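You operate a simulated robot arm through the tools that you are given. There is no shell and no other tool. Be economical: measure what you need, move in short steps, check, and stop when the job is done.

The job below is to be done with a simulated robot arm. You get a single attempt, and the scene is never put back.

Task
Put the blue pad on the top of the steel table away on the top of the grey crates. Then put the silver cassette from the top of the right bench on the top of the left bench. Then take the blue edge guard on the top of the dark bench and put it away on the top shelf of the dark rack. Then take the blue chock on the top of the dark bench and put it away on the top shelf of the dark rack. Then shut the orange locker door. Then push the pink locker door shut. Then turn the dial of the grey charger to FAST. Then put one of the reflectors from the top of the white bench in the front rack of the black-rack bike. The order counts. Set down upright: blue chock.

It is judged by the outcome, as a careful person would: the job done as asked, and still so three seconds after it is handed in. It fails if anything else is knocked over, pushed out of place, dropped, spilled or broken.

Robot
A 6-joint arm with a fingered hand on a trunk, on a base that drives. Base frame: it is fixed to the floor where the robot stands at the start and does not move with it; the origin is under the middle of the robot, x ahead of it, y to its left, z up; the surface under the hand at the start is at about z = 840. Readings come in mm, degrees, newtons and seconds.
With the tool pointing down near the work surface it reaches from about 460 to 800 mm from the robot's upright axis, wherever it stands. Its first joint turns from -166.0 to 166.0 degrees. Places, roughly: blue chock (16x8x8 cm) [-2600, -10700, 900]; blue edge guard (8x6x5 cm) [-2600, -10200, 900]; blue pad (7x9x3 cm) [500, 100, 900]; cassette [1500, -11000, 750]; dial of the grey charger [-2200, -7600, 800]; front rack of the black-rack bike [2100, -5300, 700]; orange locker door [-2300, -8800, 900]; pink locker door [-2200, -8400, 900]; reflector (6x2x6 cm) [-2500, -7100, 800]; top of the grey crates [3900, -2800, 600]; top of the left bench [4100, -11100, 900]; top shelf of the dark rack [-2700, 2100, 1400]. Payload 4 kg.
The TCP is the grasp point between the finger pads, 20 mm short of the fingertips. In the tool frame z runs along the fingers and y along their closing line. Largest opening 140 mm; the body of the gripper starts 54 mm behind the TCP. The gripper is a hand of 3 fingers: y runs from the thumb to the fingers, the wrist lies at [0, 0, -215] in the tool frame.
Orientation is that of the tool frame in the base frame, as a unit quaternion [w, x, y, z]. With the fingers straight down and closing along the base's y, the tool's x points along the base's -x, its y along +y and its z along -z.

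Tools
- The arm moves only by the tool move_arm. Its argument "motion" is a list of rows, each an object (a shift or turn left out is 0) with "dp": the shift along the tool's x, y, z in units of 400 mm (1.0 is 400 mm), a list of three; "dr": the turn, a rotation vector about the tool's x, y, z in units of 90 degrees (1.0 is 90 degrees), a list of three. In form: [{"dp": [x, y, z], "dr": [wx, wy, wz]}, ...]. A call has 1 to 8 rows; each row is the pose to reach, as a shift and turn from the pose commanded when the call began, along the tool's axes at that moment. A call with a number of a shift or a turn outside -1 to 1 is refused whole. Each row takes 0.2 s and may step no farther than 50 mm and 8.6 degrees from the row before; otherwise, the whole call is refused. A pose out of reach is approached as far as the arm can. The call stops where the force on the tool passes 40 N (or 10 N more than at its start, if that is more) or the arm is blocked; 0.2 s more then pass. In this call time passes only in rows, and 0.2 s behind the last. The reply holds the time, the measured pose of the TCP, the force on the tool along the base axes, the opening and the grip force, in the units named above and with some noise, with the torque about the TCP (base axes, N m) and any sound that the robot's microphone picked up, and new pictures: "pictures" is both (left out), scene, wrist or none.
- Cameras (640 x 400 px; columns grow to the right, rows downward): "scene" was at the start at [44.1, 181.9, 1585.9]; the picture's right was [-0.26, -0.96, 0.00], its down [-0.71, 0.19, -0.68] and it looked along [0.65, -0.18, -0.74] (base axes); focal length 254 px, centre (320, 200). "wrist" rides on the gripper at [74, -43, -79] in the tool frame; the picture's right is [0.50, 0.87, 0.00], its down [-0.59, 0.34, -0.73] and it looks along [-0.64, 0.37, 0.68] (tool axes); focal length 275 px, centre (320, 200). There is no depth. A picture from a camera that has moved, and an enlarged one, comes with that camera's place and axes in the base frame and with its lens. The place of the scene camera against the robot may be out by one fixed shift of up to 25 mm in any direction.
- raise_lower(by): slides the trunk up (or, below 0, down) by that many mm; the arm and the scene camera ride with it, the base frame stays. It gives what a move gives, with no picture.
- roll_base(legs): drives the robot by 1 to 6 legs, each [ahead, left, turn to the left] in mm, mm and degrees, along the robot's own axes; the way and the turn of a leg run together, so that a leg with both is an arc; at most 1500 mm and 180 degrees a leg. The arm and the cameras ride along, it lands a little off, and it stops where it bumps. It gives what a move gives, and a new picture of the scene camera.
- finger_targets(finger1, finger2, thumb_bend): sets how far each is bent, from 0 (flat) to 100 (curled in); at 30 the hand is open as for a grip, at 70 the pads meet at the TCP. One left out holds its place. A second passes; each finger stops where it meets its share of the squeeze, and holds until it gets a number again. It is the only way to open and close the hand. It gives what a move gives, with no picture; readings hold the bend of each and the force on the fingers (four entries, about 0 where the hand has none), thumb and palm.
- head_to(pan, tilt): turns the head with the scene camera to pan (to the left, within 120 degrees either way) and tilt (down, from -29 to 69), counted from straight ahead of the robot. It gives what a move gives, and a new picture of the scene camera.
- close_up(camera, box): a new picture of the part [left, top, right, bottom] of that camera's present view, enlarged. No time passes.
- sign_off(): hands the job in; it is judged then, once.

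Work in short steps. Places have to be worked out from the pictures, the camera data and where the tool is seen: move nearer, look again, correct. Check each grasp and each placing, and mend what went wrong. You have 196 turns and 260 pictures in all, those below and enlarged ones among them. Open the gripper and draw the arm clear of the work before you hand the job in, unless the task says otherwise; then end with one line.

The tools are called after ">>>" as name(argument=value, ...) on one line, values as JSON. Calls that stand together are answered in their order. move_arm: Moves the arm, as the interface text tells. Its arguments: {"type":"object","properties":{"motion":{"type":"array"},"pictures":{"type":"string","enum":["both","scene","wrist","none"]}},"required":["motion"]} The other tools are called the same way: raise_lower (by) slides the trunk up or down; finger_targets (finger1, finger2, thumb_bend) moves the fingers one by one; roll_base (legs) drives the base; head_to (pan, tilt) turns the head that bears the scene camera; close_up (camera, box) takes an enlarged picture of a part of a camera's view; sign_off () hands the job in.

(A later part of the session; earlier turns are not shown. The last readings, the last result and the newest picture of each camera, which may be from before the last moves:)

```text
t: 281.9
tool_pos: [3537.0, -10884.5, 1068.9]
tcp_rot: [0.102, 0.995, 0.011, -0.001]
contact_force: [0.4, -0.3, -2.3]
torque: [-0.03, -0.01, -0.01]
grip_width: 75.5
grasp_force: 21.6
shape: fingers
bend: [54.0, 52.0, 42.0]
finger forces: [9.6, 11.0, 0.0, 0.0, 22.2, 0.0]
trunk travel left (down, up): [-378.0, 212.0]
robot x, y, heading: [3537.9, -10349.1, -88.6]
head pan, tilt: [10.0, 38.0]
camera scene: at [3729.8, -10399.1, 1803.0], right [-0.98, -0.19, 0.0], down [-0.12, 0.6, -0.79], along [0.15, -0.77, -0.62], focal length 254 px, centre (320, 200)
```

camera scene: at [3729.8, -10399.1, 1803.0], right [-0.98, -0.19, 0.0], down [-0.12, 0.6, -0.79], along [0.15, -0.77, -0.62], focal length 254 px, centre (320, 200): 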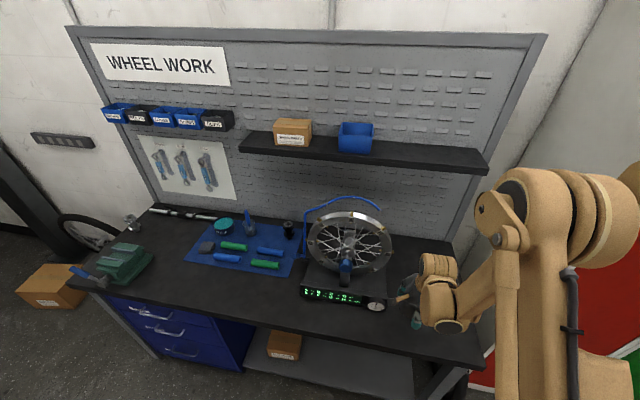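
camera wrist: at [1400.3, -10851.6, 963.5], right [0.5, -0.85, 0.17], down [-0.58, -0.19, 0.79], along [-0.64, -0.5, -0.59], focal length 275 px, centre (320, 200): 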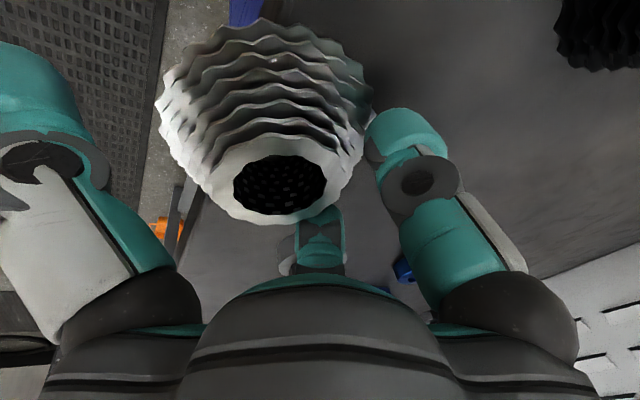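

Free area right of the truing stand around (3430, −10960). I'll move there and lower partway.

>>> roll_base(legs=[[75, -105, -1.3]])

>>> raise_lower(by=-100)

>>> close_up(camera="wrist", box=[0, 0, 640, 400])

```text
t: 283.2
tool_pos: [3418.1, -10963.0, 1068.6]
tcp_rot: [0.102, 0.995, -0.001, -0.001]
contact_force: [-0.8, -0.7, -2.6]
torque: [0.0, -0.05, 0.0]
grip_width: 75.3
grasp_force: 21.4
shape: fingers
bend: [54.0, 52.0, 42.0]
finger forces: [9.5, 11.0, 0.0, 0.0, 22.2, 0.0]
trunk travel left (down, up): [-378.0, 212.0]
robot x, y, heading: [3428.6, -10424.8, -90.2]
head pan, tilt: [10.0, 38.0]
camera scene: at [3621.5, -10481.4, 1803.2], right [-0.99, -0.17, 0.0], down [-0.1, 0.61, -0.79], along [0.14, -0.78, -0.62], focal length 254 px, centre (320, 200)
```

scene: 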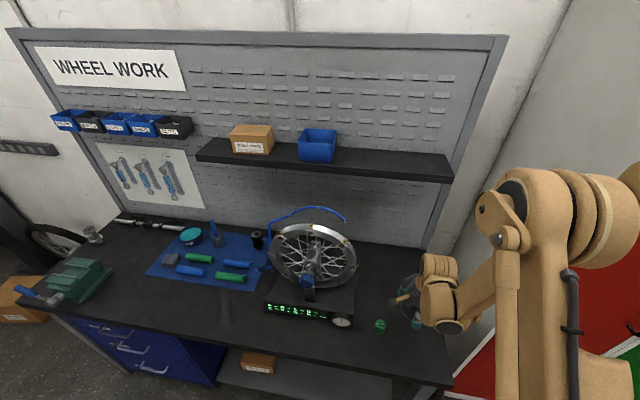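

```text
t: 284.6
tool_pos: [3419.7, -10960.8, 969.8]
tcp_rot: [0.102, 0.995, -0.001, -0.003]
contact_force: [0.2, -0.1, -2.8]
torque: [0.01, -0.01, 0.03]
grip_width: 75.4
grasp_force: 21.2
shape: fingers
bend: [54.0, 52.0, 42.0]
finger forces: [9.6, 11.0, 0.1, 0.0, 22.2, 0.1]
trunk travel left (down, up): [-278.0, 312.0]
robot x, y, heading: [3436.1, -10426.2, -90.2]
head pan, tilt: [10.0, 38.0]
```

```text
1.00 times, centred on (320, 200) of wrist (not enlarged: the box is as wide or as high as the picture)
camera zoom: at [3494.9, -10903.4, 1037.6], right [0.5, -0.85, 0.17], down [-0.59, -0.18, 0.79], along [-0.64, -0.5, -0.59], focal length 275 px, centre (320, 200)
```

zoom: 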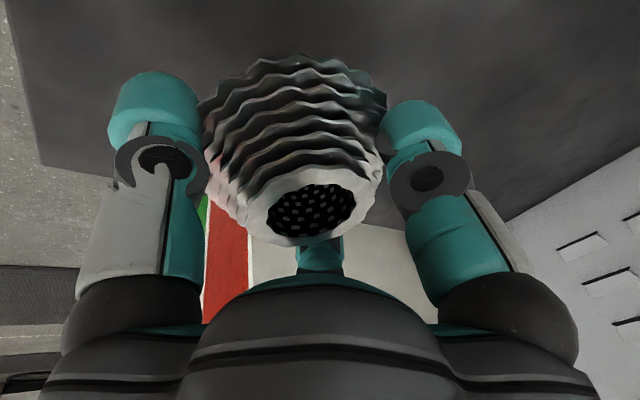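

A small green cap lies close by at about (3495, −10960). I'll shift 47 mm right and lower further.

>>> roll_base(legs=[[-12, -47, 0]])

>>> raise_lower(by=-65)

>>> close_up(camera="wrist", box=[0, 0, 640, 400])

```text
t: 285.5
tool_pos: [3370.9, -10949.6, 969.7]
tcp_rot: [0.102, 0.995, 0.0, 0.0]
contact_force: [-0.5, 0.1, -2.6]
torque: [-0.02, 0.0, -0.02]
grip_width: 75.4
grasp_force: 21.5
shape: fingers
bend: [54.0, 52.0, 42.0]
finger forces: [9.6, 11.1, 0.1, 0.0, 22.2, 0.0]
trunk travel left (down, up): [-278.0, 312.0]
robot x, y, heading: [3387.3, -10411.8, -89.9]
head pan, tilt: [10.0, 38.0]
camera scene: at [3574.0, -10467.1, 1703.4], right [-0.99, -0.17, 0.0], down [-0.1, 0.61, -0.79], along [0.14, -0.78, -0.62], focal length 254 px, centre (320, 200)
```

scene: 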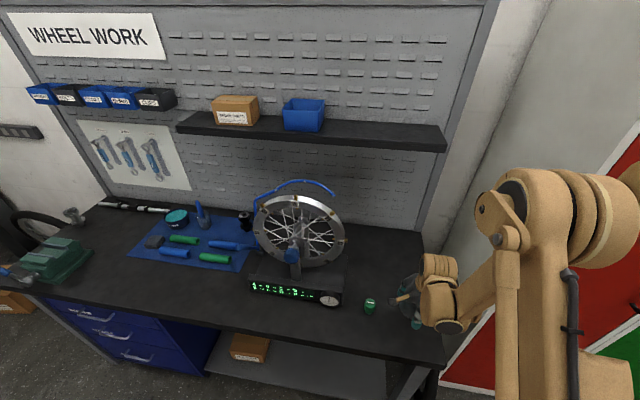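

```text
t: 286.5
tool_pos: [3372.6, -10947.8, 904.1]
tcp_rot: [0.102, 0.995, -0.001, -0.002]
contact_force: [1.1, -0.2, -2.5]
torque: [-0.03, -0.04, 0.02]
grip_width: 75.6
grasp_force: 21.2
shape: fingers
bend: [54.0, 52.0, 42.0]
finger forces: [9.7, 11.0, 0.0, 0.0, 22.1, 0.0]
trunk travel left (down, up): [-213.0, 377.0]
robot x, y, heading: [3384.9, -10413.2, -90.1]
head pan, tilt: [10.0, 38.0]
```

```text
1.00 times, centred on (320, 200) of wrist (not enlarged: the box is as wide or as high as the picture)
camera zoom: at [3447.8, -10891.1, 972.6], right [0.5, -0.85, 0.17], down [-0.59, -0.18, 0.79], along [-0.64, -0.5, -0.59], focal length 275 px, centre (320, 200)
```

zoom: 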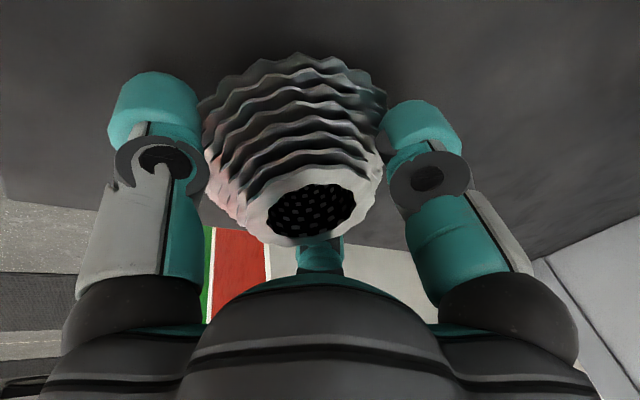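

Lower in small steps until contact.

>>> raise_lower(by=-12)

>>> raise_lower(by=-8)

```text
t: 287.0
tool_pos: [3374.5, -10948.6, 898.1]
tcp_rot: [0.101, 0.995, -0.001, -0.003]
contact_force: [-1.0, 1.4, 13.3]
torque: [1.18, -0.01, -0.02]
grip_width: 75.7
grasp_force: 29.2
shape: fingers
bend: [54.0, 52.0, 42.0]
finger forces: [9.3, 10.8, 0.0, 0.1, 37.7, 0.0]
trunk travel left (down, up): [-205.0, 385.0]
robot x, y, heading: [3386.4, -10409.4, -90.2]
head pan, tilt: [10.0, 38.0]
stopped: the force on the tool passed its limit at 74 N (the readings are from after the stop); the commanded pose is now the measured one
```

```text
t: 287.3
tool_pos: [3373.2, -10948.6, 897.1]
tcp_rot: [0.102, 0.995, 0.0, -0.002]
contact_force: [0.3, 1.0, 21.8]
torque: [1.81, -0.01, 0.01]
grip_width: 75.1
grasp_force: 33.1
shape: fingers
bend: [54.0, 52.0, 42.0]
finger forces: [9.3, 10.8, 0.0, 0.1, 46.7, 0.1]
trunk travel left (down, up): [-204.0, 386.0]
robot x, y, heading: [3386.9, -10413.2, -90.3]
head pan, tilt: [10.0, 38.0]
stopped: the force on the tool passed its limit at 62 N (the readings are from after the stop); the commanded pose is now the measured one
```

The thumb tip touches the bench first; the base is about 10 mm above. I'll unload, level the hand by half, and lower again to minimise the drop.

>>> raise_lower(by=4)

>>> move_arm(motion=[{"dr": [0.04, 0, 0]}, {"dr": [0.075, 0, 0]}], pictures="none")

>>> raise_lower(by=-8)

>>> close_up(camera="wrist", box=[0, 0, 640, 400])

```text
t: 287.8
tool_pos: [3373.0, -10948.9, 900.4]
tcp_rot: [0.101, 0.995, -0.002, -0.001]
contact_force: [-0.2, 0.1, -2.1]
torque: [0.0, -0.04, -0.03]
grip_width: 75.2
grasp_force: 22.4
shape: fingers
bend: [54.0, 52.0, 42.0]
finger forces: [9.7, 11.5, 0.0, 0.0, 22.9, 0.1]
trunk travel left (down, up): [-208.0, 382.0]
robot x, y, heading: [3383.1, -10410.7, -90.1]
head pan, tilt: [10.0, 38.0]
```

```text
t: 288.4
tool_pos: [3373.1, -10949.2, 900.1]
tcp_rot: [0.043, 0.999, -0.001, -0.001]
contact_force: [-0.7, 0.2, -2.5]
torque: [-0.03, -0.02, 0.0]
grip_width: 75.1
grasp_force: 22.0
shape: fingers
bend: [54.0, 52.0, 42.0]
finger forces: [9.7, 11.6, 0.0, 0.0, 22.5, 0.1]
trunk travel left (down, up): [-208.0, 382.0]
robot x, y, heading: [3384.6, -10411.8, -90.1]
head pan, tilt: [10.0, 38.0]
```

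```text
t: 289.0
tool_pos: [3373.0, -10950.6, 893.2]
tcp_rot: [0.043, 0.999, -0.001, -0.001]
contact_force: [0.5, -1.6, 7.6]
torque: [-0.42, -0.01, 0.01]
grip_width: 75.1
grasp_force: 25.8
shape: fingers
bend: [54.0, 52.0, 42.0]
finger forces: [13.2, 15.1, 0.1, 0.0, 22.6, 0.0]
trunk travel left (down, up): [-200.0, 390.0]
robot x, y, heading: [3387.5, -10413.1, -90.4]
head pan, tilt: [10.0, 38.0]
```

```text
1.00 times, centred on (320, 200) of wrist (not enlarged: the box is as wide or as high as the picture)
camera zoom: at [3448.1, -10900.0, 967.4], right [0.5, -0.86, 0.07], down [-0.59, -0.27, 0.76], along [-0.64, -0.42, -0.64], focal length 275 px, centre (320, 200)
```

zoom: 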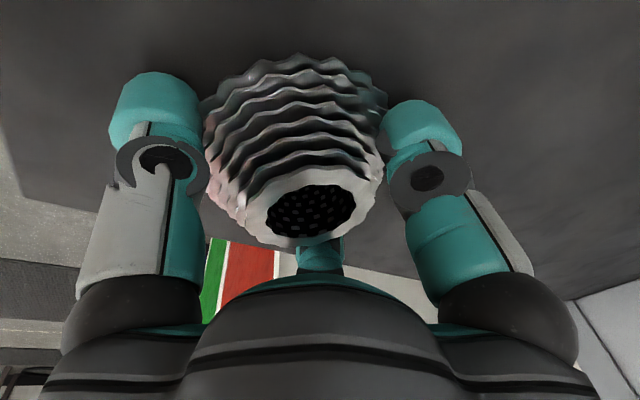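

Rear side rests on the bench now. Release gently: thumb first, then the fingers, and rise.

>>> finger_targets(finger1=50, finger2=50, thumb_bend=30)

>>> finger_targets(finger1=30, finger2=30, thumb_bend=25)

>>> raise_lower(by=120)

>>> close_up(camera="wrist", box=[0, 0, 640, 400])

```text
t: 290.0
tool_pos: [3373.4, -10950.2, 891.6]
tcp_rot: [0.044, 0.999, -0.001, -0.001]
contact_force: [0.1, -0.5, 0.7]
torque: [0.03, -0.02, -0.04]
grip_width: 95.7
grasp_force: 0.0
shape: fingers
bend: [50.0, 50.0, 30.0]
finger forces: [0.0, 0.1, 0.0, 0.1, 0.0, 0.0]
trunk travel left (down, up): [-200.0, 390.0]
robot x, y, heading: [3385.4, -10414.9, -90.2]
head pan, tilt: [10.0, 38.0]
```

```text
t: 291.0
tool_pos: [3373.1, -10949.2, 891.7]
tcp_rot: [0.043, 0.999, 0.0, -0.002]
contact_force: [1.0, 0.0, 0.2]
torque: [-0.01, 0.03, 0.0]
grip_width: 128.7
grasp_force: 0.0
shape: fingers
bend: [30.0, 30.0, 25.0]
finger forces: [0.1, 0.0, 0.0, 0.0, 0.1, 0.1]
trunk travel left (down, up): [-200.0, 390.0]
robot x, y, heading: [3386.7, -10417.6, -90.5]
head pan, tilt: [10.0, 38.0]
```

```text
t: 292.5
tool_pos: [3373.4, -10949.5, 1012.3]
tcp_rot: [0.044, 0.999, -0.001, -0.002]
contact_force: [-0.6, 0.6, -0.2]
torque: [0.0, -0.01, 0.0]
grip_width: 128.7
grasp_force: 0.3
shape: fingers
bend: [30.0, 30.0, 25.0]
finger forces: [0.0, 0.1, 0.1, 0.0, 0.0, 0.0]
trunk travel left (down, up): [-320.0, 270.0]
robot x, y, heading: [3385.3, -10413.6, -90.5]
head pan, tilt: [10.0, 38.0]
```

```text
1.00 times, centred on (320, 200) of wrist (not enlarged: the box is as wide or as high as the picture)
camera zoom: at [3448.1, -10900.1, 1087.0], right [0.5, -0.86, 0.07], down [-0.59, -0.27, 0.76], along [-0.64, -0.42, -0.64], focal length 275 px, centre (320, 200)
```

zoom: 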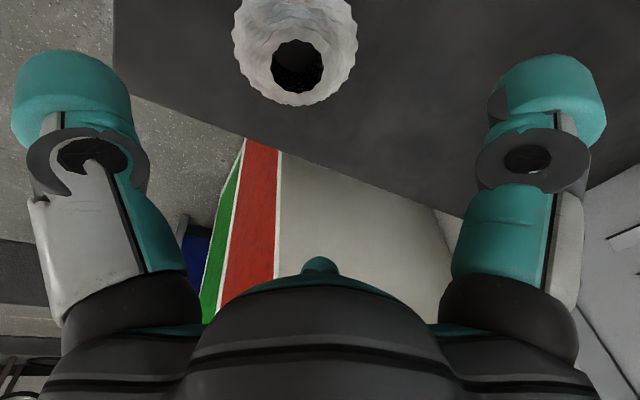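

The cassette stands on the left bench. Next the edge guard: I'll turn to face west and drive along the lane y≈−10450 toward the dark bench.

>>> roll_base(legs=[[-150, 0, 0], [0, 0, -89.5], [0, 190, 0], [1500, 0, 0], [1500, 0, 0], [1000, 0, 0]])

>>> head_to(pan=5, tilt=22)

```text
t: 317.8
tool_pos: [-1172.7, -10458.2, 1012.9]
tcp_rot: [-0.03, -0.705, 0.707, 0.033]
contact_force: [1.0, 0.3, 0.3]
torque: [0.01, 0.0, 0.0]
grip_width: 128.8
grasp_force: 0.1
shape: fingers
bend: [30.0, 30.0, 25.0]
finger forces: [0.1, 0.0, 0.0, 0.0, 0.1, 0.0]
trunk travel left (down, up): [-320.0, 270.0]
robot x, y, heading: [-636.7, -10467.9, 179.6]
head pan, tilt: [10.0, 38.0]
camera scene: at [-716.6, -10662.0, 1744.4], right [-0.17, 0.99, 0.0], down [0.61, 0.1, -0.79], along [-0.78, -0.13, -0.62], focal length 254 px, centre (320, 200)
```

scene: 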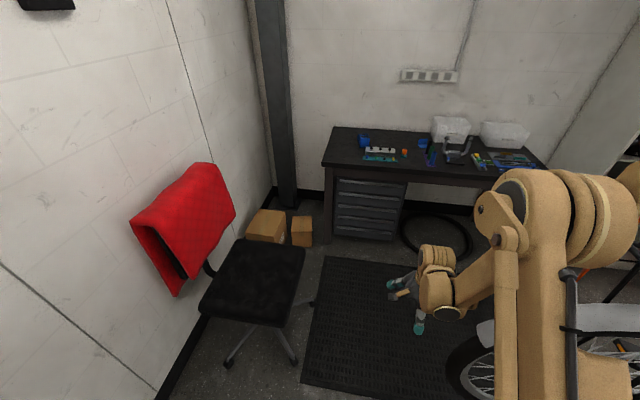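

```text
t: 318.6
tool_pos: [-1171.7, -10458.5, 1012.8]
tcp_rot: [-0.03, -0.705, 0.707, 0.032]
contact_force: [0.4, 0.7, -0.2]
torque: [0.01, -0.02, 0.02]
grip_width: 128.9
grasp_force: 0.2
shape: fingers
bend: [30.0, 30.0, 25.0]
finger forces: [0.1, 0.0, 0.0, 0.1, 0.0, 0.0]
trunk travel left (down, up): [-320.0, 270.0]
robot x, y, heading: [-636.6, -10470.2, 179.8]
head pan, tilt: [5.0, 22.0]
camera scene: at [-723.5, -10655.1, 1769.5], right [-0.08, 1.0, 0.0], down [0.37, 0.03, -0.93], along [-0.92, -0.08, -0.38], focal length 254 px, centre (320, 200)
```

scene: 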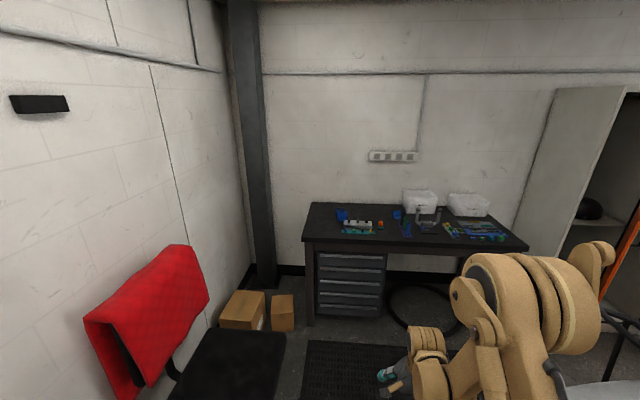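

Zoom on the dark bench.

>>> close_up(camera="scene", box=[300, 175, 540, 265])

```text
2.67 times, centred on (420, 220) of scene
camera zoom: at [-723.5, -10655.1, 1769.5], right [-0.08, 1.0, 0.0], down [0.37, 0.03, -0.93], along [-0.92, -0.08, -0.38], focal length 677 px, centre (53, 147)
```

zoom: 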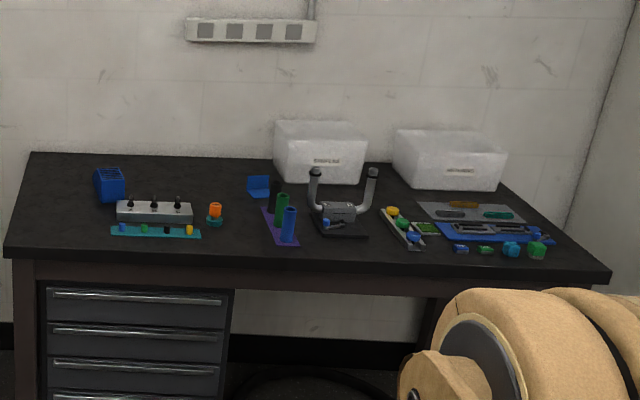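

Edge guard (blue L) at about (−2548, −10209), chock at about (−2526, −10643). I'll raise the trunk and drive up to the bench.

>>> raise_lower(by=130)

>>> roll_base(legs=[[1180, 0, 0], [0, -60, 0]])

>>> head_to(pan=-5, tilt=45)

>>> close_up(camera="wrist", box=[0, 0, 640, 400])

```text
t: 320.1
tool_pos: [-1171.7, -10458.7, 1143.4]
tcp_rot: [-0.029, -0.706, 0.707, 0.032]
contact_force: [-0.2, -0.2, -0.1]
torque: [0.01, -0.02, -0.01]
grip_width: 128.6
grasp_force: 0.0
shape: fingers
bend: [30.0, 30.0, 25.0]
finger forces: [0.0, 0.0, 0.0, 0.0, 0.0, 0.0]
trunk travel left (down, up): [-450.0, 140.0]
robot x, y, heading: [-639.8, -10470.1, 179.8]
head pan, tilt: [5.0, 22.0]
```

```text
t: 326.8
tool_pos: [-2365.0, -10382.5, 1143.0]
tcp_rot: [-0.031, -0.703, 0.71, 0.031]
contact_force: [-0.3, 0.4, -0.3]
torque: [-0.06, 0.01, 0.07]
grip_width: 128.8
grasp_force: 0.1
shape: fingers
bend: [30.0, 30.0, 25.0]
finger forces: [0.0, 0.0, 0.0, 0.0, 0.1, 0.0]
trunk travel left (down, up): [-450.0, 140.0]
robot x, y, heading: [-1827.6, -10403.2, 179.5]
head pan, tilt: [5.0, 22.0]
camera scene: at [-1917.2, -10581.7, 1900.0], right [-0.08, 1.0, 0.0], down [0.37, 0.03, -0.93], along [-0.92, -0.07, -0.37], focal length 254 px, centre (320, 200)
```

scene: 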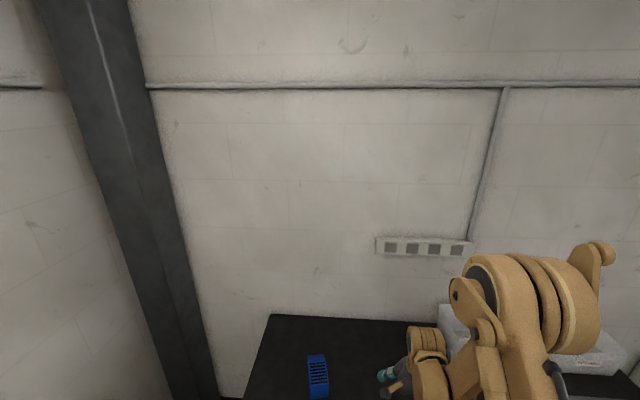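

```text
t: 327.6
tool_pos: [-2363.7, -10385.4, 1142.4]
tcp_rot: [-0.03, -0.704, 0.709, 0.032]
contact_force: [0.1, -0.5, -0.6]
torque: [0.0, -0.03, -0.02]
grip_width: 128.8
grasp_force: 0.0
shape: fingers
bend: [30.0, 30.0, 25.0]
finger forces: [0.0, 0.0, 0.0, 0.1, 0.0, 0.0]
trunk travel left (down, up): [-450.0, 140.0]
robot x, y, heading: [-1828.4, -10398.8, 179.5]
head pan, tilt: [-5.0, 45.0]
camera scene: at [-1905.5, -10570.6, 1864.2], right [0.1, 1.0, 0.0], down [0.7, -0.07, -0.71], along [-0.7, 0.07, -0.71], focal length 254 px, centre (320, 200)
```

scene: 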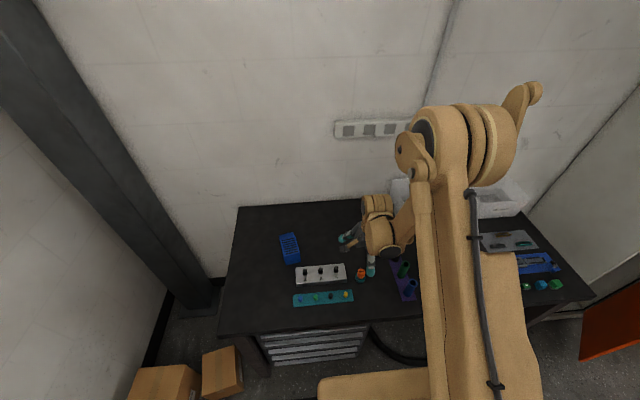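

```text
1.00 times, centred on (320, 200) of wrist (not enlarged: the box is as wide or as high as the picture)
camera zoom: at [-2315.3, -10460.5, 1217.2], right [-0.87, -0.49, 0.07], down [-0.27, 0.59, 0.76], along [-0.42, 0.64, -0.64], focal length 275 px, centre (320, 200)
```

zoom: 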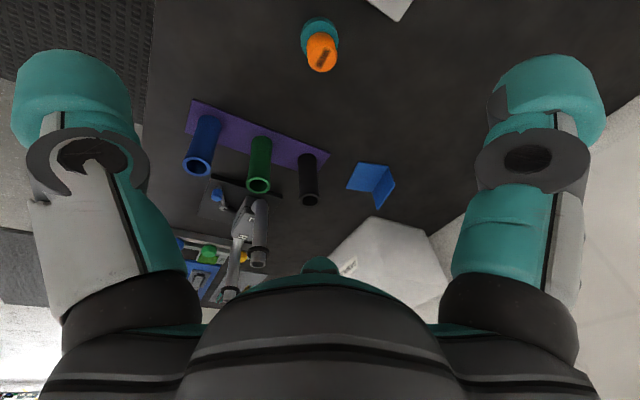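

Enlarge the edge guard.

>>> close_up(camera="wrist", box=[290, 120, 450, 220])

```text
4.00 times, centred on (370, 170) of wrist
camera zoom: at [-2315.3, -10460.5, 1217.2], right [-0.87, -0.49, 0.07], down [-0.27, 0.59, 0.76], along [-0.42, 0.64, -0.64], focal length 1101 px, centre (120, 320)
```

zoom: 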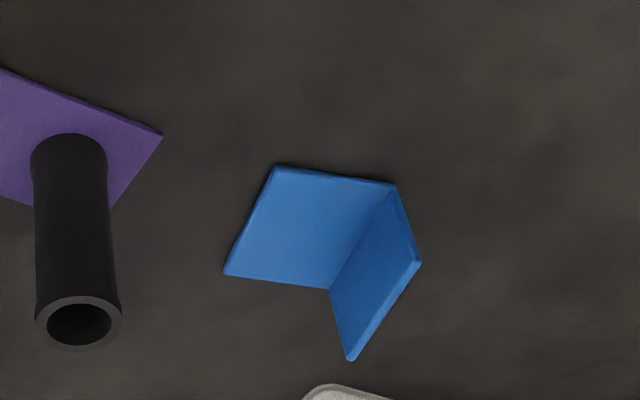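

The guard is an L: flat flange toward the front, vertical flange at the rear along (−2606,−10243)–(−2626,−10176). I'll pinch the vertical flange. Move base a bit nearer, then approach with rotation.

>>> roll_base(legs=[[40, -130, 0.5]])

>>> move_arm(motion=[{"dp": [-0.02, 0.08, 0.04], "dr": [0.02, 0, -0.06]}, {"dp": [-0.04, 0.16, 0.08], "dr": [0.04, 0, -0.12]}, {"dp": [-0.06, 0.24, 0.12], "dr": [0.0557, 0, -0.18]}, {"dp": [-0.08, 0.32, 0.16], "dr": [0.0557, 0, -0.188]}, {"dp": [-0.1, 0.4, 0.2], "dr": [0.0557, 0, -0.188]}, {"dp": [-0.11, 0.48, 0.24], "dr": [0.0557, 0, -0.188]}])

```text
t: 328.9
tool_pos: [-2404.8, -10258.4, 1142.8]
tcp_rot: [-0.031, -0.706, 0.707, 0.032]
contact_force: [0.1, 0.6, -0.1]
torque: [-0.01, -0.02, 0.0]
grip_width: 128.5
grasp_force: 0.1
shape: fingers
bend: [30.0, 30.0, 25.0]
finger forces: [0.1, 0.0, 0.0, 0.0, 0.1, 0.0]
trunk travel left (down, up): [-450.0, 140.0]
robot x, y, heading: [-1867.1, -10273.4, 179.7]
head pan, tilt: [-5.0, 45.0]
camera scene: at [-1945.0, -10440.4, 1864.3], right [0.09, 1.0, 0.0], down [0.7, -0.07, -0.71], along [-0.7, 0.06, -0.71], focal length 254 px, centre (320, 200)
```

scene: 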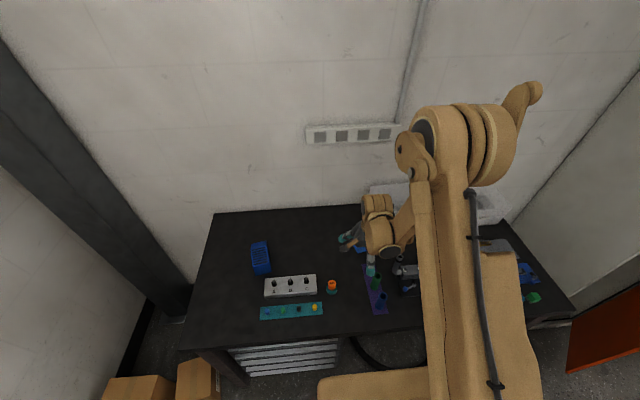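

```text
t: 330.3
tool_pos: [-2607.1, -10213.3, 1062.8]
tcp_rot: [-0.006, 0.802, -0.597, -0.004]
contact_force: [-0.8, 0.2, -0.2]
torque: [0.0, -0.04, -0.01]
grip_width: 128.6
grasp_force: 0.1
shape: fingers
bend: [30.0, 30.0, 25.0]
finger forces: [0.0, 0.0, 0.0, 0.0, 0.1, 0.1]
trunk travel left (down, up): [-450.0, 140.0]
robot x, y, heading: [-1867.5, -10273.6, 179.7]
head pan, tilt: [-5.0, 45.0]
camera scene: at [-1946.6, -10442.0, 1864.1], right [0.09, 1.0, 0.0], down [0.71, -0.07, -0.71], along [-0.7, 0.07, -0.71], focal length 254 px, centre (320, 200)
camera wrist: at [-2545.3, -10273.9, 1141.4], right [-0.69, -0.73, -0.01], down [-0.49, 0.45, 0.74], along [-0.53, 0.51, -0.67], focal length 275 px, centre (320, 200)
```

scene: 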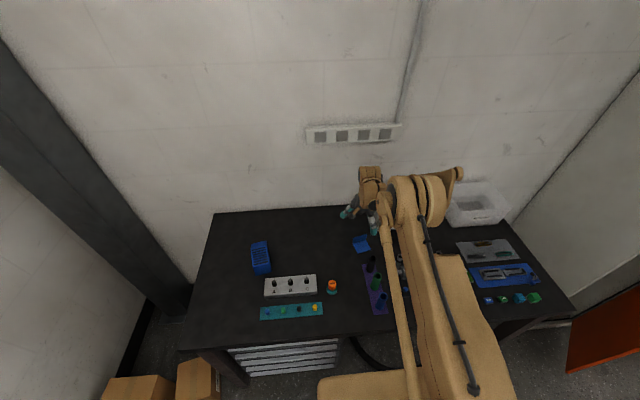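
wrist: 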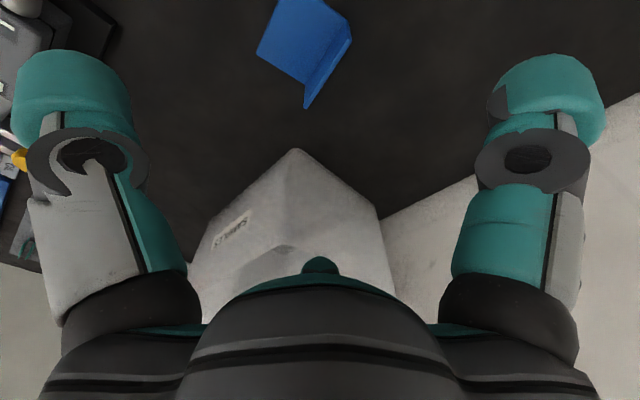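

Zoom in for the fold position from this closer view.

>>> close_up(camera="wrist", box=[220, 0, 400, 112])

```text
3.56 times, centred on (310, 56) of wrist
camera zoom: at [-2545.3, -10273.9, 1141.4], right [-0.69, -0.73, -0.01], down [-0.49, 0.45, 0.74], along [-0.53, 0.51, -0.67], focal length 979 px, centre (356, 712)
```

zoom: 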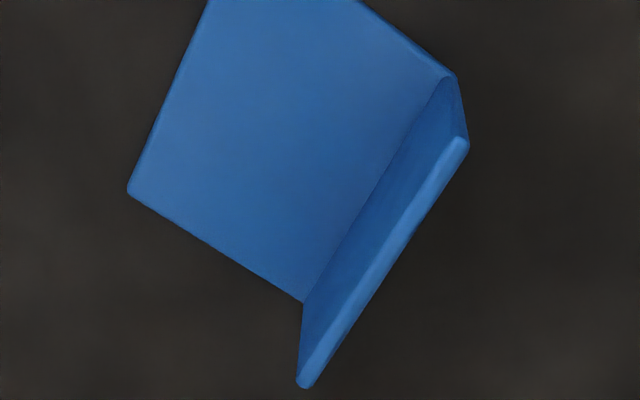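

Triangulated: bench z≈860, fold mid at (−2621, −10205), top edge ≈911. Descend to TCP z≈900 and close on the vertical flange.

>>> move_arm(motion=[{"dp": [-0.015, 0.014, 0.1], "dr": [0, 0, 0.022]}, {"dp": [-0.029, 0.028, 0.2], "dr": [0, 0, 0.044]}, {"dp": [-0.029, 0.028, 0.3], "dr": [0, 0, 0.044]}, {"dp": [-0.029, 0.028, 0.405], "dr": [0, 0, 0.044]}], pictures="wrist")

```text
t: 331.3
tool_pos: [-2555.1, -10207.9, 1004.1]
tcp_rot: [-0.005, 0.781, -0.625, -0.006]
contact_force: [0.2, 0.2, -0.2]
torque: [0.02, 0.0, -0.02]
grip_width: 128.9
grasp_force: 0.1
shape: fingers
bend: [30.0, 30.0, 25.0]
finger forces: [0.0, 0.1, 0.1, 0.0, 0.0, 0.0]
out of reach, approached as far as the arm can: row 1, 2, 3, 4
trunk travel left (down, up): [-450.0, 140.0]
robot x, y, heading: [-1871.4, -10273.3, 180.0]
head pan, tilt: [-5.0, 45.0]
camera wrist: at [-2497.4, -10271.7, 1080.8], right [-0.73, -0.68, -0.01], down [-0.46, 0.49, 0.74], along [-0.5, 0.55, -0.67], focal length 275 px, centre (320, 200)
```

wrist: 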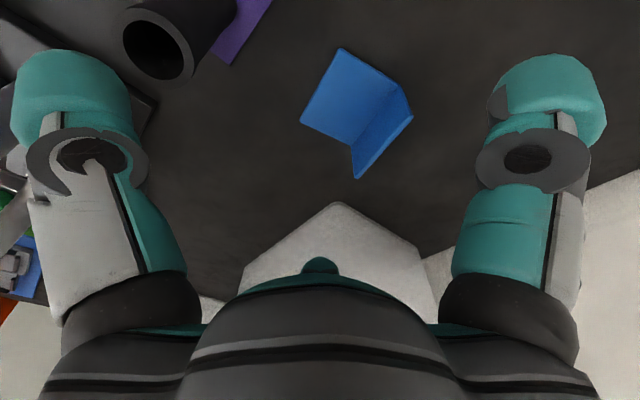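

The trunk is too high for this reach. I'll raise the hand with the arm, then lower the trunk by 200.

>>> move_arm(motion=[{"dp": [0, 0, -0.12]}, {"dp": [0, 0, -0.24]}, {"dp": [0, 0, -0.36]}], pictures="none")

>>> raise_lower(by=-140)

```text
t: 332.1
tool_pos: [-2551.0, -10212.2, 1148.2]
tcp_rot: [-0.005, 0.781, -0.624, -0.005]
contact_force: [-0.3, -0.1, -0.3]
torque: [0.04, 0.02, -0.02]
grip_width: 128.9
grasp_force: 0.1
shape: fingers
bend: [30.0, 30.0, 25.0]
finger forces: [0.0, 0.0, 0.0, 0.0, 0.0, 0.0]
trunk travel left (down, up): [-450.0, 140.0]
robot x, y, heading: [-1871.1, -10274.8, 179.5]
head pan, tilt: [-5.0, 45.0]
```

```text
t: 333.8
tool_pos: [-2552.1, -10212.5, 1005.9]
tcp_rot: [-0.007, 0.781, -0.625, -0.005]
contact_force: [-0.8, -0.1, 0.0]
torque: [-0.02, -0.02, 0.02]
grip_width: 129.0
grasp_force: 0.1
shape: fingers
bend: [30.0, 30.0, 25.0]
finger forces: [0.0, 0.1, 0.0, 0.0, 0.1, 0.1]
trunk travel left (down, up): [-310.0, 280.0]
robot x, y, heading: [-1866.5, -10274.2, 179.8]
head pan, tilt: [-5.0, 45.0]
```

Now move over the flange, then check from above.

>>> move_arm(motion=[{"dp": [-0.028, 0.082, 0.02]}, {"dp": [-0.055, 0.1645, 0.05]}], pictures="wrist")

```text
t: 334.4
tool_pos: [-2622.4, -10206.9, 987.8]
tcp_rot: [-0.005, 0.781, -0.625, -0.006]
contact_force: [0.4, -0.7, 0.2]
torque: [0.0, 0.01, 0.01]
grip_width: 128.8
grasp_force: 0.0
shape: fingers
bend: [30.0, 30.0, 25.0]
finger forces: [0.1, 0.1, 0.1, 0.0, 0.0, 0.0]
trunk travel left (down, up): [-310.0, 280.0]
robot x, y, heading: [-1866.9, -10272.1, 179.8]
head pan, tilt: [-5.0, 45.0]
camera wrist: at [-2563.9, -10269.8, 1065.5], right [-0.73, -0.68, -0.01], down [-0.46, 0.49, 0.74], along [-0.5, 0.55, -0.67], focal length 275 px, centre (320, 200)
```

wrist: 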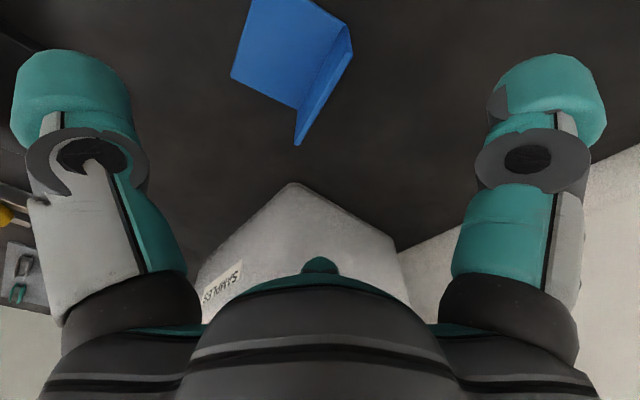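

Aligned over the flange. Lower the trunk 86 mm and close.

>>> raise_lower(by=-86)

>>> finger_targets(finger1=75, finger2=75, thumb_bend=75)

>>> close_up(camera="wrist", box=[0, 0, 640, 400])

```text
t: 335.6
tool_pos: [-2621.6, -10206.7, 903.6]
tcp_rot: [-0.006, 0.781, -0.625, -0.005]
contact_force: [-0.5, 0.2, -0.2]
torque: [0.03, 0.02, 0.01]
grip_width: 128.8
grasp_force: 0.1
shape: fingers
bend: [30.0, 30.0, 25.0]
finger forces: [0.1, 0.0, 0.1, 0.0, 0.0, 0.1]
trunk travel left (down, up): [-224.0, 366.0]
robot x, y, heading: [-1870.8, -10266.9, 179.7]
head pan, tilt: [-5.0, 45.0]
```

```text
t: 336.6
tool_pos: [-2621.7, -10205.7, 902.4]
tcp_rot: [-0.006, 0.781, -0.625, -0.005]
contact_force: [0.3, -1.0, 0.7]
torque: [0.0, -0.02, 0.02]
grip_width: 7.6
grasp_force: 12.9
shape: fingers
bend: [73.0, 73.0, 67.0]
finger forces: [7.9, 7.9, 0.0, 0.1, 10.2, 0.0]
trunk travel left (down, up): [-224.0, 366.0]
robot x, y, heading: [-1868.3, -10273.7, 179.4]
head pan, tilt: [-5.0, 45.0]
```

```text
1.00 times, centred on (320, 200) of wrist (not enlarged: the box is as wide or as high as the picture)
camera zoom: at [-2563.0, -10270.0, 980.1], right [-0.73, -0.68, -0.01], down [-0.46, 0.49, 0.74], along [-0.5, 0.55, -0.67], focal length 275 px, centre (320, 200)
```

zoom: 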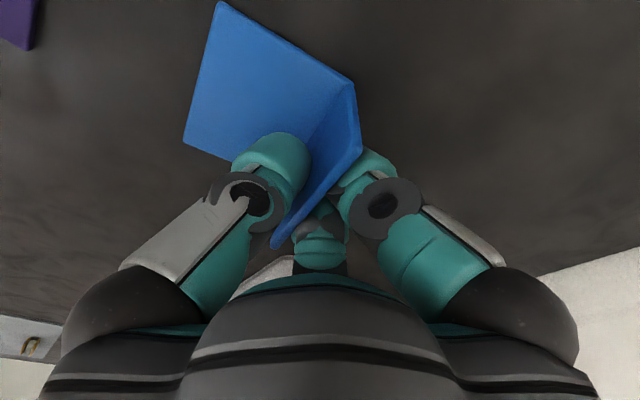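

Flange is pinched. Tighten and lift with the trunk.

>>> finger_targets(finger1=100, finger2=100, thumb_bend=100)

>>> raise_lower(by=200)

>>> close_up(camera="wrist", box=[0, 0, 640, 400])

```text
t: 337.6
tool_pos: [-2621.2, -10206.0, 903.1]
tcp_rot: [-0.006, 0.781, -0.625, -0.005]
contact_force: [0.4, 0.6, 0.6]
torque: [-0.02, -0.02, 0.0]
grip_width: 5.9
grasp_force: 36.1
shape: fingers
bend: [75.0, 75.0, 66.0]
finger forces: [21.1, 20.7, 0.0, 0.0, 31.0, 0.1]
trunk travel left (down, up): [-224.0, 366.0]
robot x, y, heading: [-1872.9, -10270.8, 179.7]
head pan, tilt: [-5.0, 45.0]
```

```text
t: 339.8
tool_pos: [-2621.4, -10206.4, 1102.3]
tcp_rot: [-0.006, 0.781, -0.624, -0.005]
contact_force: [0.0, 0.6, -0.5]
torque: [-0.01, -0.01, -0.01]
grip_width: 6.1
grasp_force: 36.9
shape: fingers
bend: [75.0, 75.0, 66.0]
finger forces: [21.1, 21.0, 0.0, 0.0, 30.8, 0.0]
trunk travel left (down, up): [-424.0, 166.0]
robot x, y, heading: [-1871.0, -10272.9, 179.8]
head pan, tilt: [-5.0, 45.0]
```

```text
1.00 times, centred on (320, 200) of wrist (not enlarged: the box is as wide or as high as the picture)
camera zoom: at [-2563.2, -10270.0, 1179.8], right [-0.73, -0.68, -0.01], down [-0.46, 0.49, 0.74], along [-0.5, 0.55, -0.67], focal length 275 px, centre (320, 200)
```

zoom: 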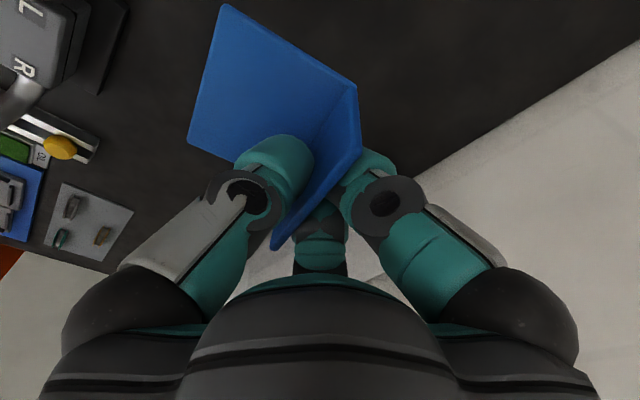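

Held firmly. I'll retract the arm and raise the trunk, then back off and turn north.

>>> move_arm(motion=[{"dp": [0, -0.1, -0.02]}, {"dp": [0, -0.2, -0.04]}, {"dp": [0, -0.3, -0.06]}, {"dp": [0, -0.4, -0.08]}, {"dp": [0, -0.5, -0.1]}, {"dp": [0, -0.6, -0.12]}], pictures="none")

>>> roll_base(legs=[[-200, 0, 0], [0, 0, -90]])

>>> head_to(pan=15, tilt=25)

```text
t: 341.2
tool_pos: [-2385.5, -10155.9, 1150.4]
tcp_rot: [-0.005, 0.781, -0.625, -0.005]
contact_force: [-0.7, 0.2, -0.2]
torque: [-0.02, 0.02, 0.03]
grip_width: 5.8
grasp_force: 36.7
shape: fingers
bend: [75.0, 75.0, 66.0]
finger forces: [20.9, 20.8, 0.0, 0.0, 30.8, 0.0]
trunk travel left (down, up): [-424.0, 166.0]
robot x, y, heading: [-1863.5, -10272.5, 179.7]
head pan, tilt: [-5.0, 45.0]
```

```text
t: 346.6
tool_pos: [-1566.7, -9752.2, 1149.5]
tcp_rot: [0.008, -0.122, 0.993, -0.001]
contact_force: [0.3, 0.8, -0.9]
torque: [0.03, -0.01, -0.02]
grip_width: 5.7
grasp_force: 35.8
shape: fingers
bend: [75.0, 75.0, 66.0]
finger forces: [20.6, 20.6, 0.0, 0.0, 29.7, 0.1]
trunk travel left (down, up): [-424.0, 166.0]
robot x, y, heading: [-1671.0, -10272.5, 90.8]
head pan, tilt: [-5.0, 45.0]
camera scene: at [-1868.0, -10202.3, 1838.2], right [1.0, -0.07, 0.0], down [-0.05, -0.71, -0.71], along [0.05, 0.71, -0.71], focal length 254 px, centre (320, 200)
```

scene: 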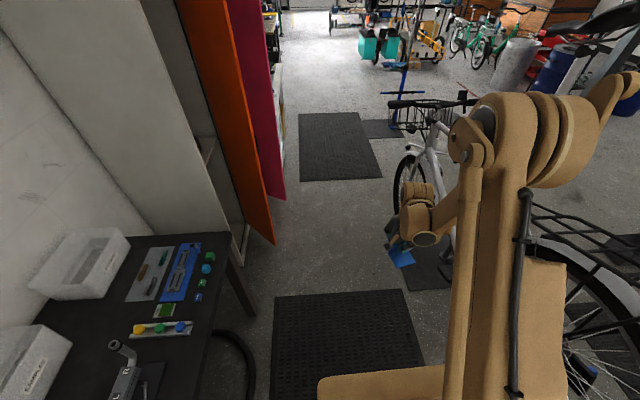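

```text
t: 347.4
tool_pos: [-1566.1, -9752.9, 1149.7]
tcp_rot: [0.009, -0.122, 0.993, -0.002]
contact_force: [0.3, -0.2, -0.5]
torque: [0.01, 0.01, -0.01]
grip_width: 5.4
grasp_force: 35.1
shape: fingers
bend: [75.0, 75.0, 66.0]
finger forces: [20.6, 20.5, 0.0, 0.0, 29.6, 0.0]
trunk travel left (down, up): [-424.0, 166.0]
robot x, y, heading: [-1674.8, -10273.2, 90.9]
head pan, tilt: [15.0, 25.0]
camera scene: at [-1899.1, -10194.9, 1868.7], right [0.96, 0.28, 0.0], down [0.12, -0.41, -0.91], along [-0.25, 0.87, -0.42], focal length 254 px, centre (320, 200)
```

scene: 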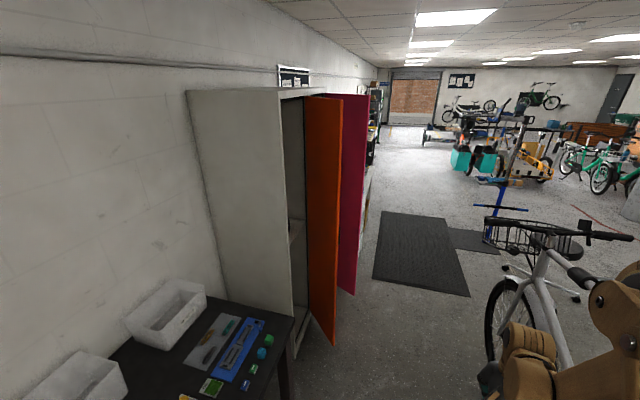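

The lane between the open doors (x≈−2090) and the basket bike (x≈−1450) is clear at x≈−1830. Drive north.

>>> roll_base(legs=[[0, 150, -0.9], [1450, 0, 0], [1450, 0, 0], [1450, -250, 0], [1450, 0, 0], [1450, 0, 0]])

```text
t: 358.8
tool_pos: [-1820.8, -7776.2, 1147.5]
tcp_rot: [0.013, -0.227, 0.974, -0.002]
contact_force: [-0.6, 0.0, -0.5]
torque: [-0.04, -0.08, -0.01]
grip_width: 5.3
grasp_force: 35.4
shape: fingers
bend: [75.0, 75.0, 66.0]
finger forces: [20.8, 20.6, 0.0, 0.0, 29.9, 0.0]
trunk travel left (down, up): [-424.0, 166.0]
robot x, y, heading: [-1801.7, -8309.0, 103.3]
head pan, tilt: [15.0, 25.0]
stopped in leg 3: the robot was blocked; the commanded pose is now the measured one
camera scene: at [-2045.0, -8275.7, 1867.7], right [0.88, 0.48, 0.0], down [0.21, -0.37, -0.9], along [-0.43, 0.8, -0.43], focal length 254 px, centre (320, 200)
```

scene: 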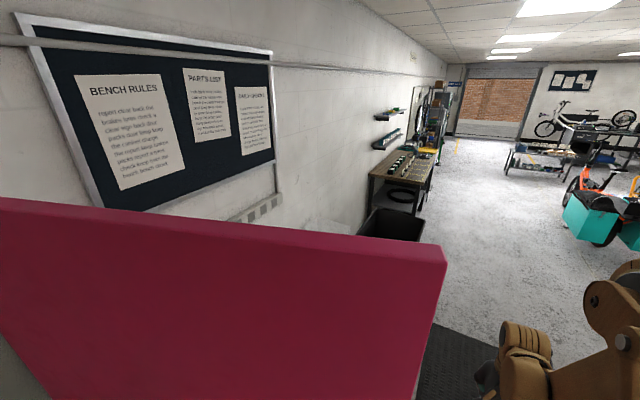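

The body bumped the pink door. Back off to the right, straighten, and look.

>>> roll_base(legs=[[-60, -120, 0], [0, 0, -13]])

>>> head_to(pan=25, tilt=50)

```text
t: 360.9
tool_pos: [-1566.4, -7818.6, 1149.8]
tcp_rot: [0.011, -0.116, 0.993, -0.002]
contact_force: [0.1, -0.8, -0.9]
torque: [-0.01, 0.03, -0.03]
grip_width: 5.2
grasp_force: 35.6
shape: fingers
bend: [75.0, 75.0, 66.0]
finger forces: [20.8, 20.8, 0.1, 0.0, 29.8, 0.1]
trunk travel left (down, up): [-424.0, 166.0]
robot x, y, heading: [-1669.5, -8339.6, 90.8]
head pan, tilt: [15.0, 25.0]
camera scene: at [-1896.9, -8260.5, 1868.7], right [0.96, 0.27, 0.0], down [0.11, -0.41, -0.91], along [-0.24, 0.87, -0.42], focal length 254 px, centre (320, 200)
```

scene: 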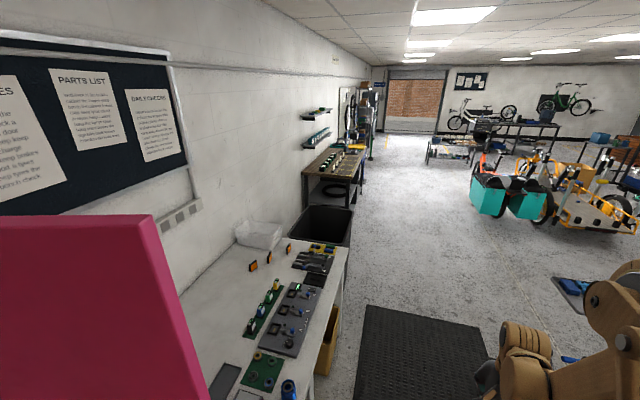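

```text
t: 361.8
tool_pos: [-1566.2, -7818.5, 1149.0]
tcp_rot: [0.011, -0.118, 0.993, -0.001]
contact_force: [0.1, 0.6, 0.0]
torque: [0.01, 0.0, -0.04]
grip_width: 5.5
grasp_force: 35.5
shape: fingers
bend: [75.0, 75.0, 66.0]
finger forces: [20.8, 20.8, 0.0, 0.0, 29.8, 0.0]
trunk travel left (down, up): [-424.0, 166.0]
robot x, y, heading: [-1670.2, -8336.7, 90.6]
head pan, tilt: [25.0, 50.0]
camera scene: at [-1905.3, -8279.8, 1831.3], right [0.9, 0.43, 0.0], down [0.33, -0.69, -0.64], along [-0.28, 0.58, -0.77], focal length 254 px, centre (320, 200)
```

scene: 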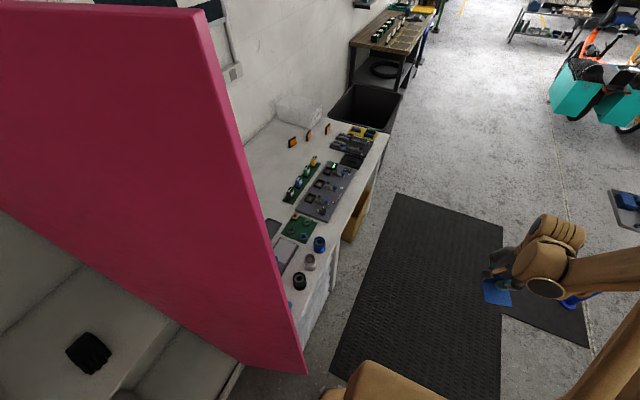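

Clear now. Continue north along x≈−1670.

>>> roll_base(legs=[[1450, 0, -0.6], [1450, 0, 0], [1450, 0, 0], [1450, 0, 0], [1400, 0, 0]])

>>> head_to(pan=15, tilt=18)

```text
t: 396.0
tool_pos: [-1492.1, -611.6, 1149.2]
tcp_rot: [0.011, -0.1, 0.995, -0.003]
contact_force: [-0.6, 0.1, -0.5]
torque: [0.02, -0.01, 0.05]
grip_width: 5.6
grasp_force: 36.3
shape: fingers
bend: [75.0, 75.0, 66.0]
finger forces: [21.0, 20.9, 0.1, 0.1, 30.1, 0.1]
trunk travel left (down, up): [-424.0, 166.0]
robot x, y, heading: [-1614.0, -1131.2, 88.7]
head pan, tilt: [25.0, 50.0]
camera scene: at [-1846.4, -1061.5, 1831.2], right [0.92, 0.4, 0.0], down [0.31, -0.7, -0.64], along [-0.26, 0.59, -0.77], focal length 254 px, centre (320, 200)
```

scene: 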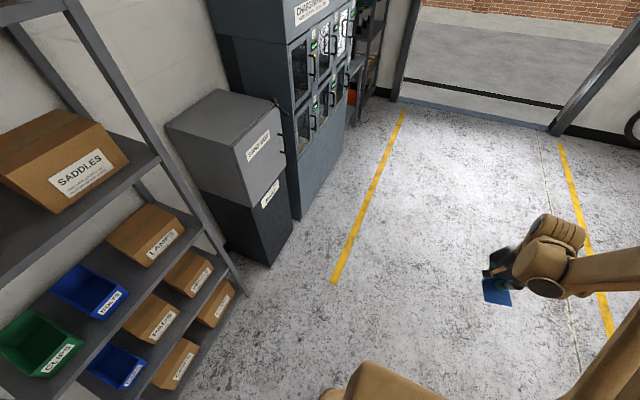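

```text
t: 397.0
tool_pos: [-1492.2, -612.0, 1149.6]
tcp_rot: [0.011, -0.101, 0.995, -0.001]
contact_force: [-0.9, -0.1, 0.6]
torque: [-0.01, -0.03, -0.01]
grip_width: 5.5
grasp_force: 35.9
shape: fingers
bend: [75.0, 75.0, 66.0]
finger forces: [21.1, 20.8, 0.1, 0.0, 30.1, 0.1]
trunk travel left (down, up): [-424.0, 166.0]
robot x, y, heading: [-1611.1, -1130.7, 88.5]
head pan, tilt: [15.0, 18.0]
camera scene: at [-1837.6, -1041.7, 1880.0], right [0.97, 0.24, 0.0], down [0.07, -0.3, -0.95], along [-0.23, 0.92, -0.31], focal length 254 px, centre (320, 200)
```

scene: 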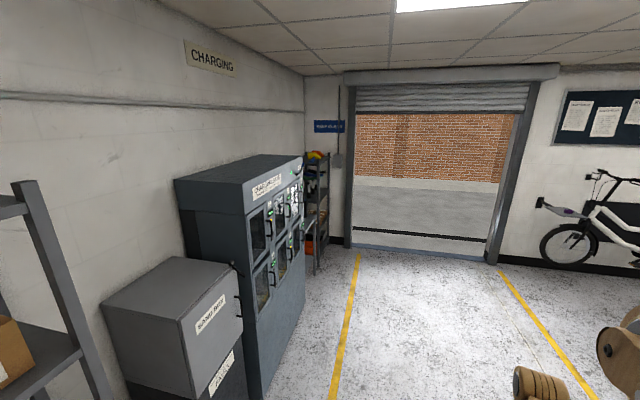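

The dark rack stands beyond the charging lockers, front at about x −2507, y>1600. Drive up, turn to face west beside it.

>>> roll_base(legs=[[1450, 0, 1.4], [900, 0, 0], [0, 0, 90], [0, -750, 0]])

>>> head_to(pan=0, tilt=25)

```text
t: 415.9
tool_pos: [-2086.6, 2064.7, 1149.0]
tcp_rot: [-0.008, 0.771, -0.636, -0.007]
contact_force: [-0.3, 0.3, -1.0]
torque: [-0.01, 0.04, -0.02]
grip_width: 5.2
grasp_force: 34.9
shape: fingers
bend: [75.0, 75.0, 66.0]
finger forces: [20.7, 20.5, 0.0, 0.1, 29.0, 0.0]
trunk travel left (down, up): [-424.0, 166.0]
robot x, y, heading: [-1573.1, 1939.4, 178.2]
head pan, tilt: [15.0, 18.0]
camera scene: at [-1660.8, 1740.7, 1880.2], right [-0.23, 0.97, 0.0], down [0.3, 0.07, -0.95], along [-0.93, -0.22, -0.31], focal length 254 px, centre (320, 200)
```

scene: 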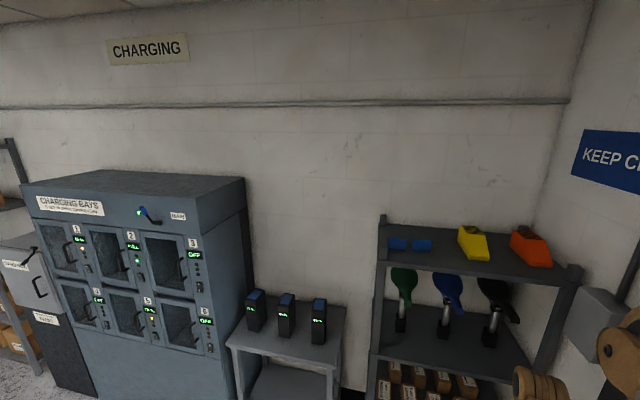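

```text
t: 416.7
tool_pos: [-2086.8, 2064.3, 1148.6]
tcp_rot: [-0.009, 0.771, -0.636, -0.007]
contact_force: [-0.1, 0.2, -0.1]
torque: [-0.03, 0.0, -0.01]
grip_width: 5.2
grasp_force: 35.1
shape: fingers
bend: [75.0, 75.0, 66.0]
finger forces: [20.7, 20.5, 0.0, 0.1, 28.9, 0.0]
trunk travel left (down, up): [-424.0, 166.0]
robot x, y, heading: [-1569.5, 1938.5, 178.1]
head pan, tilt: [0.0, 25.0]
camera scene: at [-1662.0, 1763.9, 1868.8], right [0.03, 1.0, 0.0], down [0.42, -0.01, -0.91], along [-0.91, 0.03, -0.42], focal length 254 px, centre (320, 200)
```

scene: 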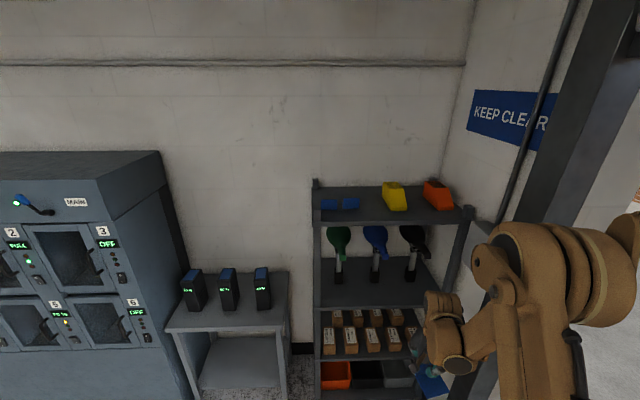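

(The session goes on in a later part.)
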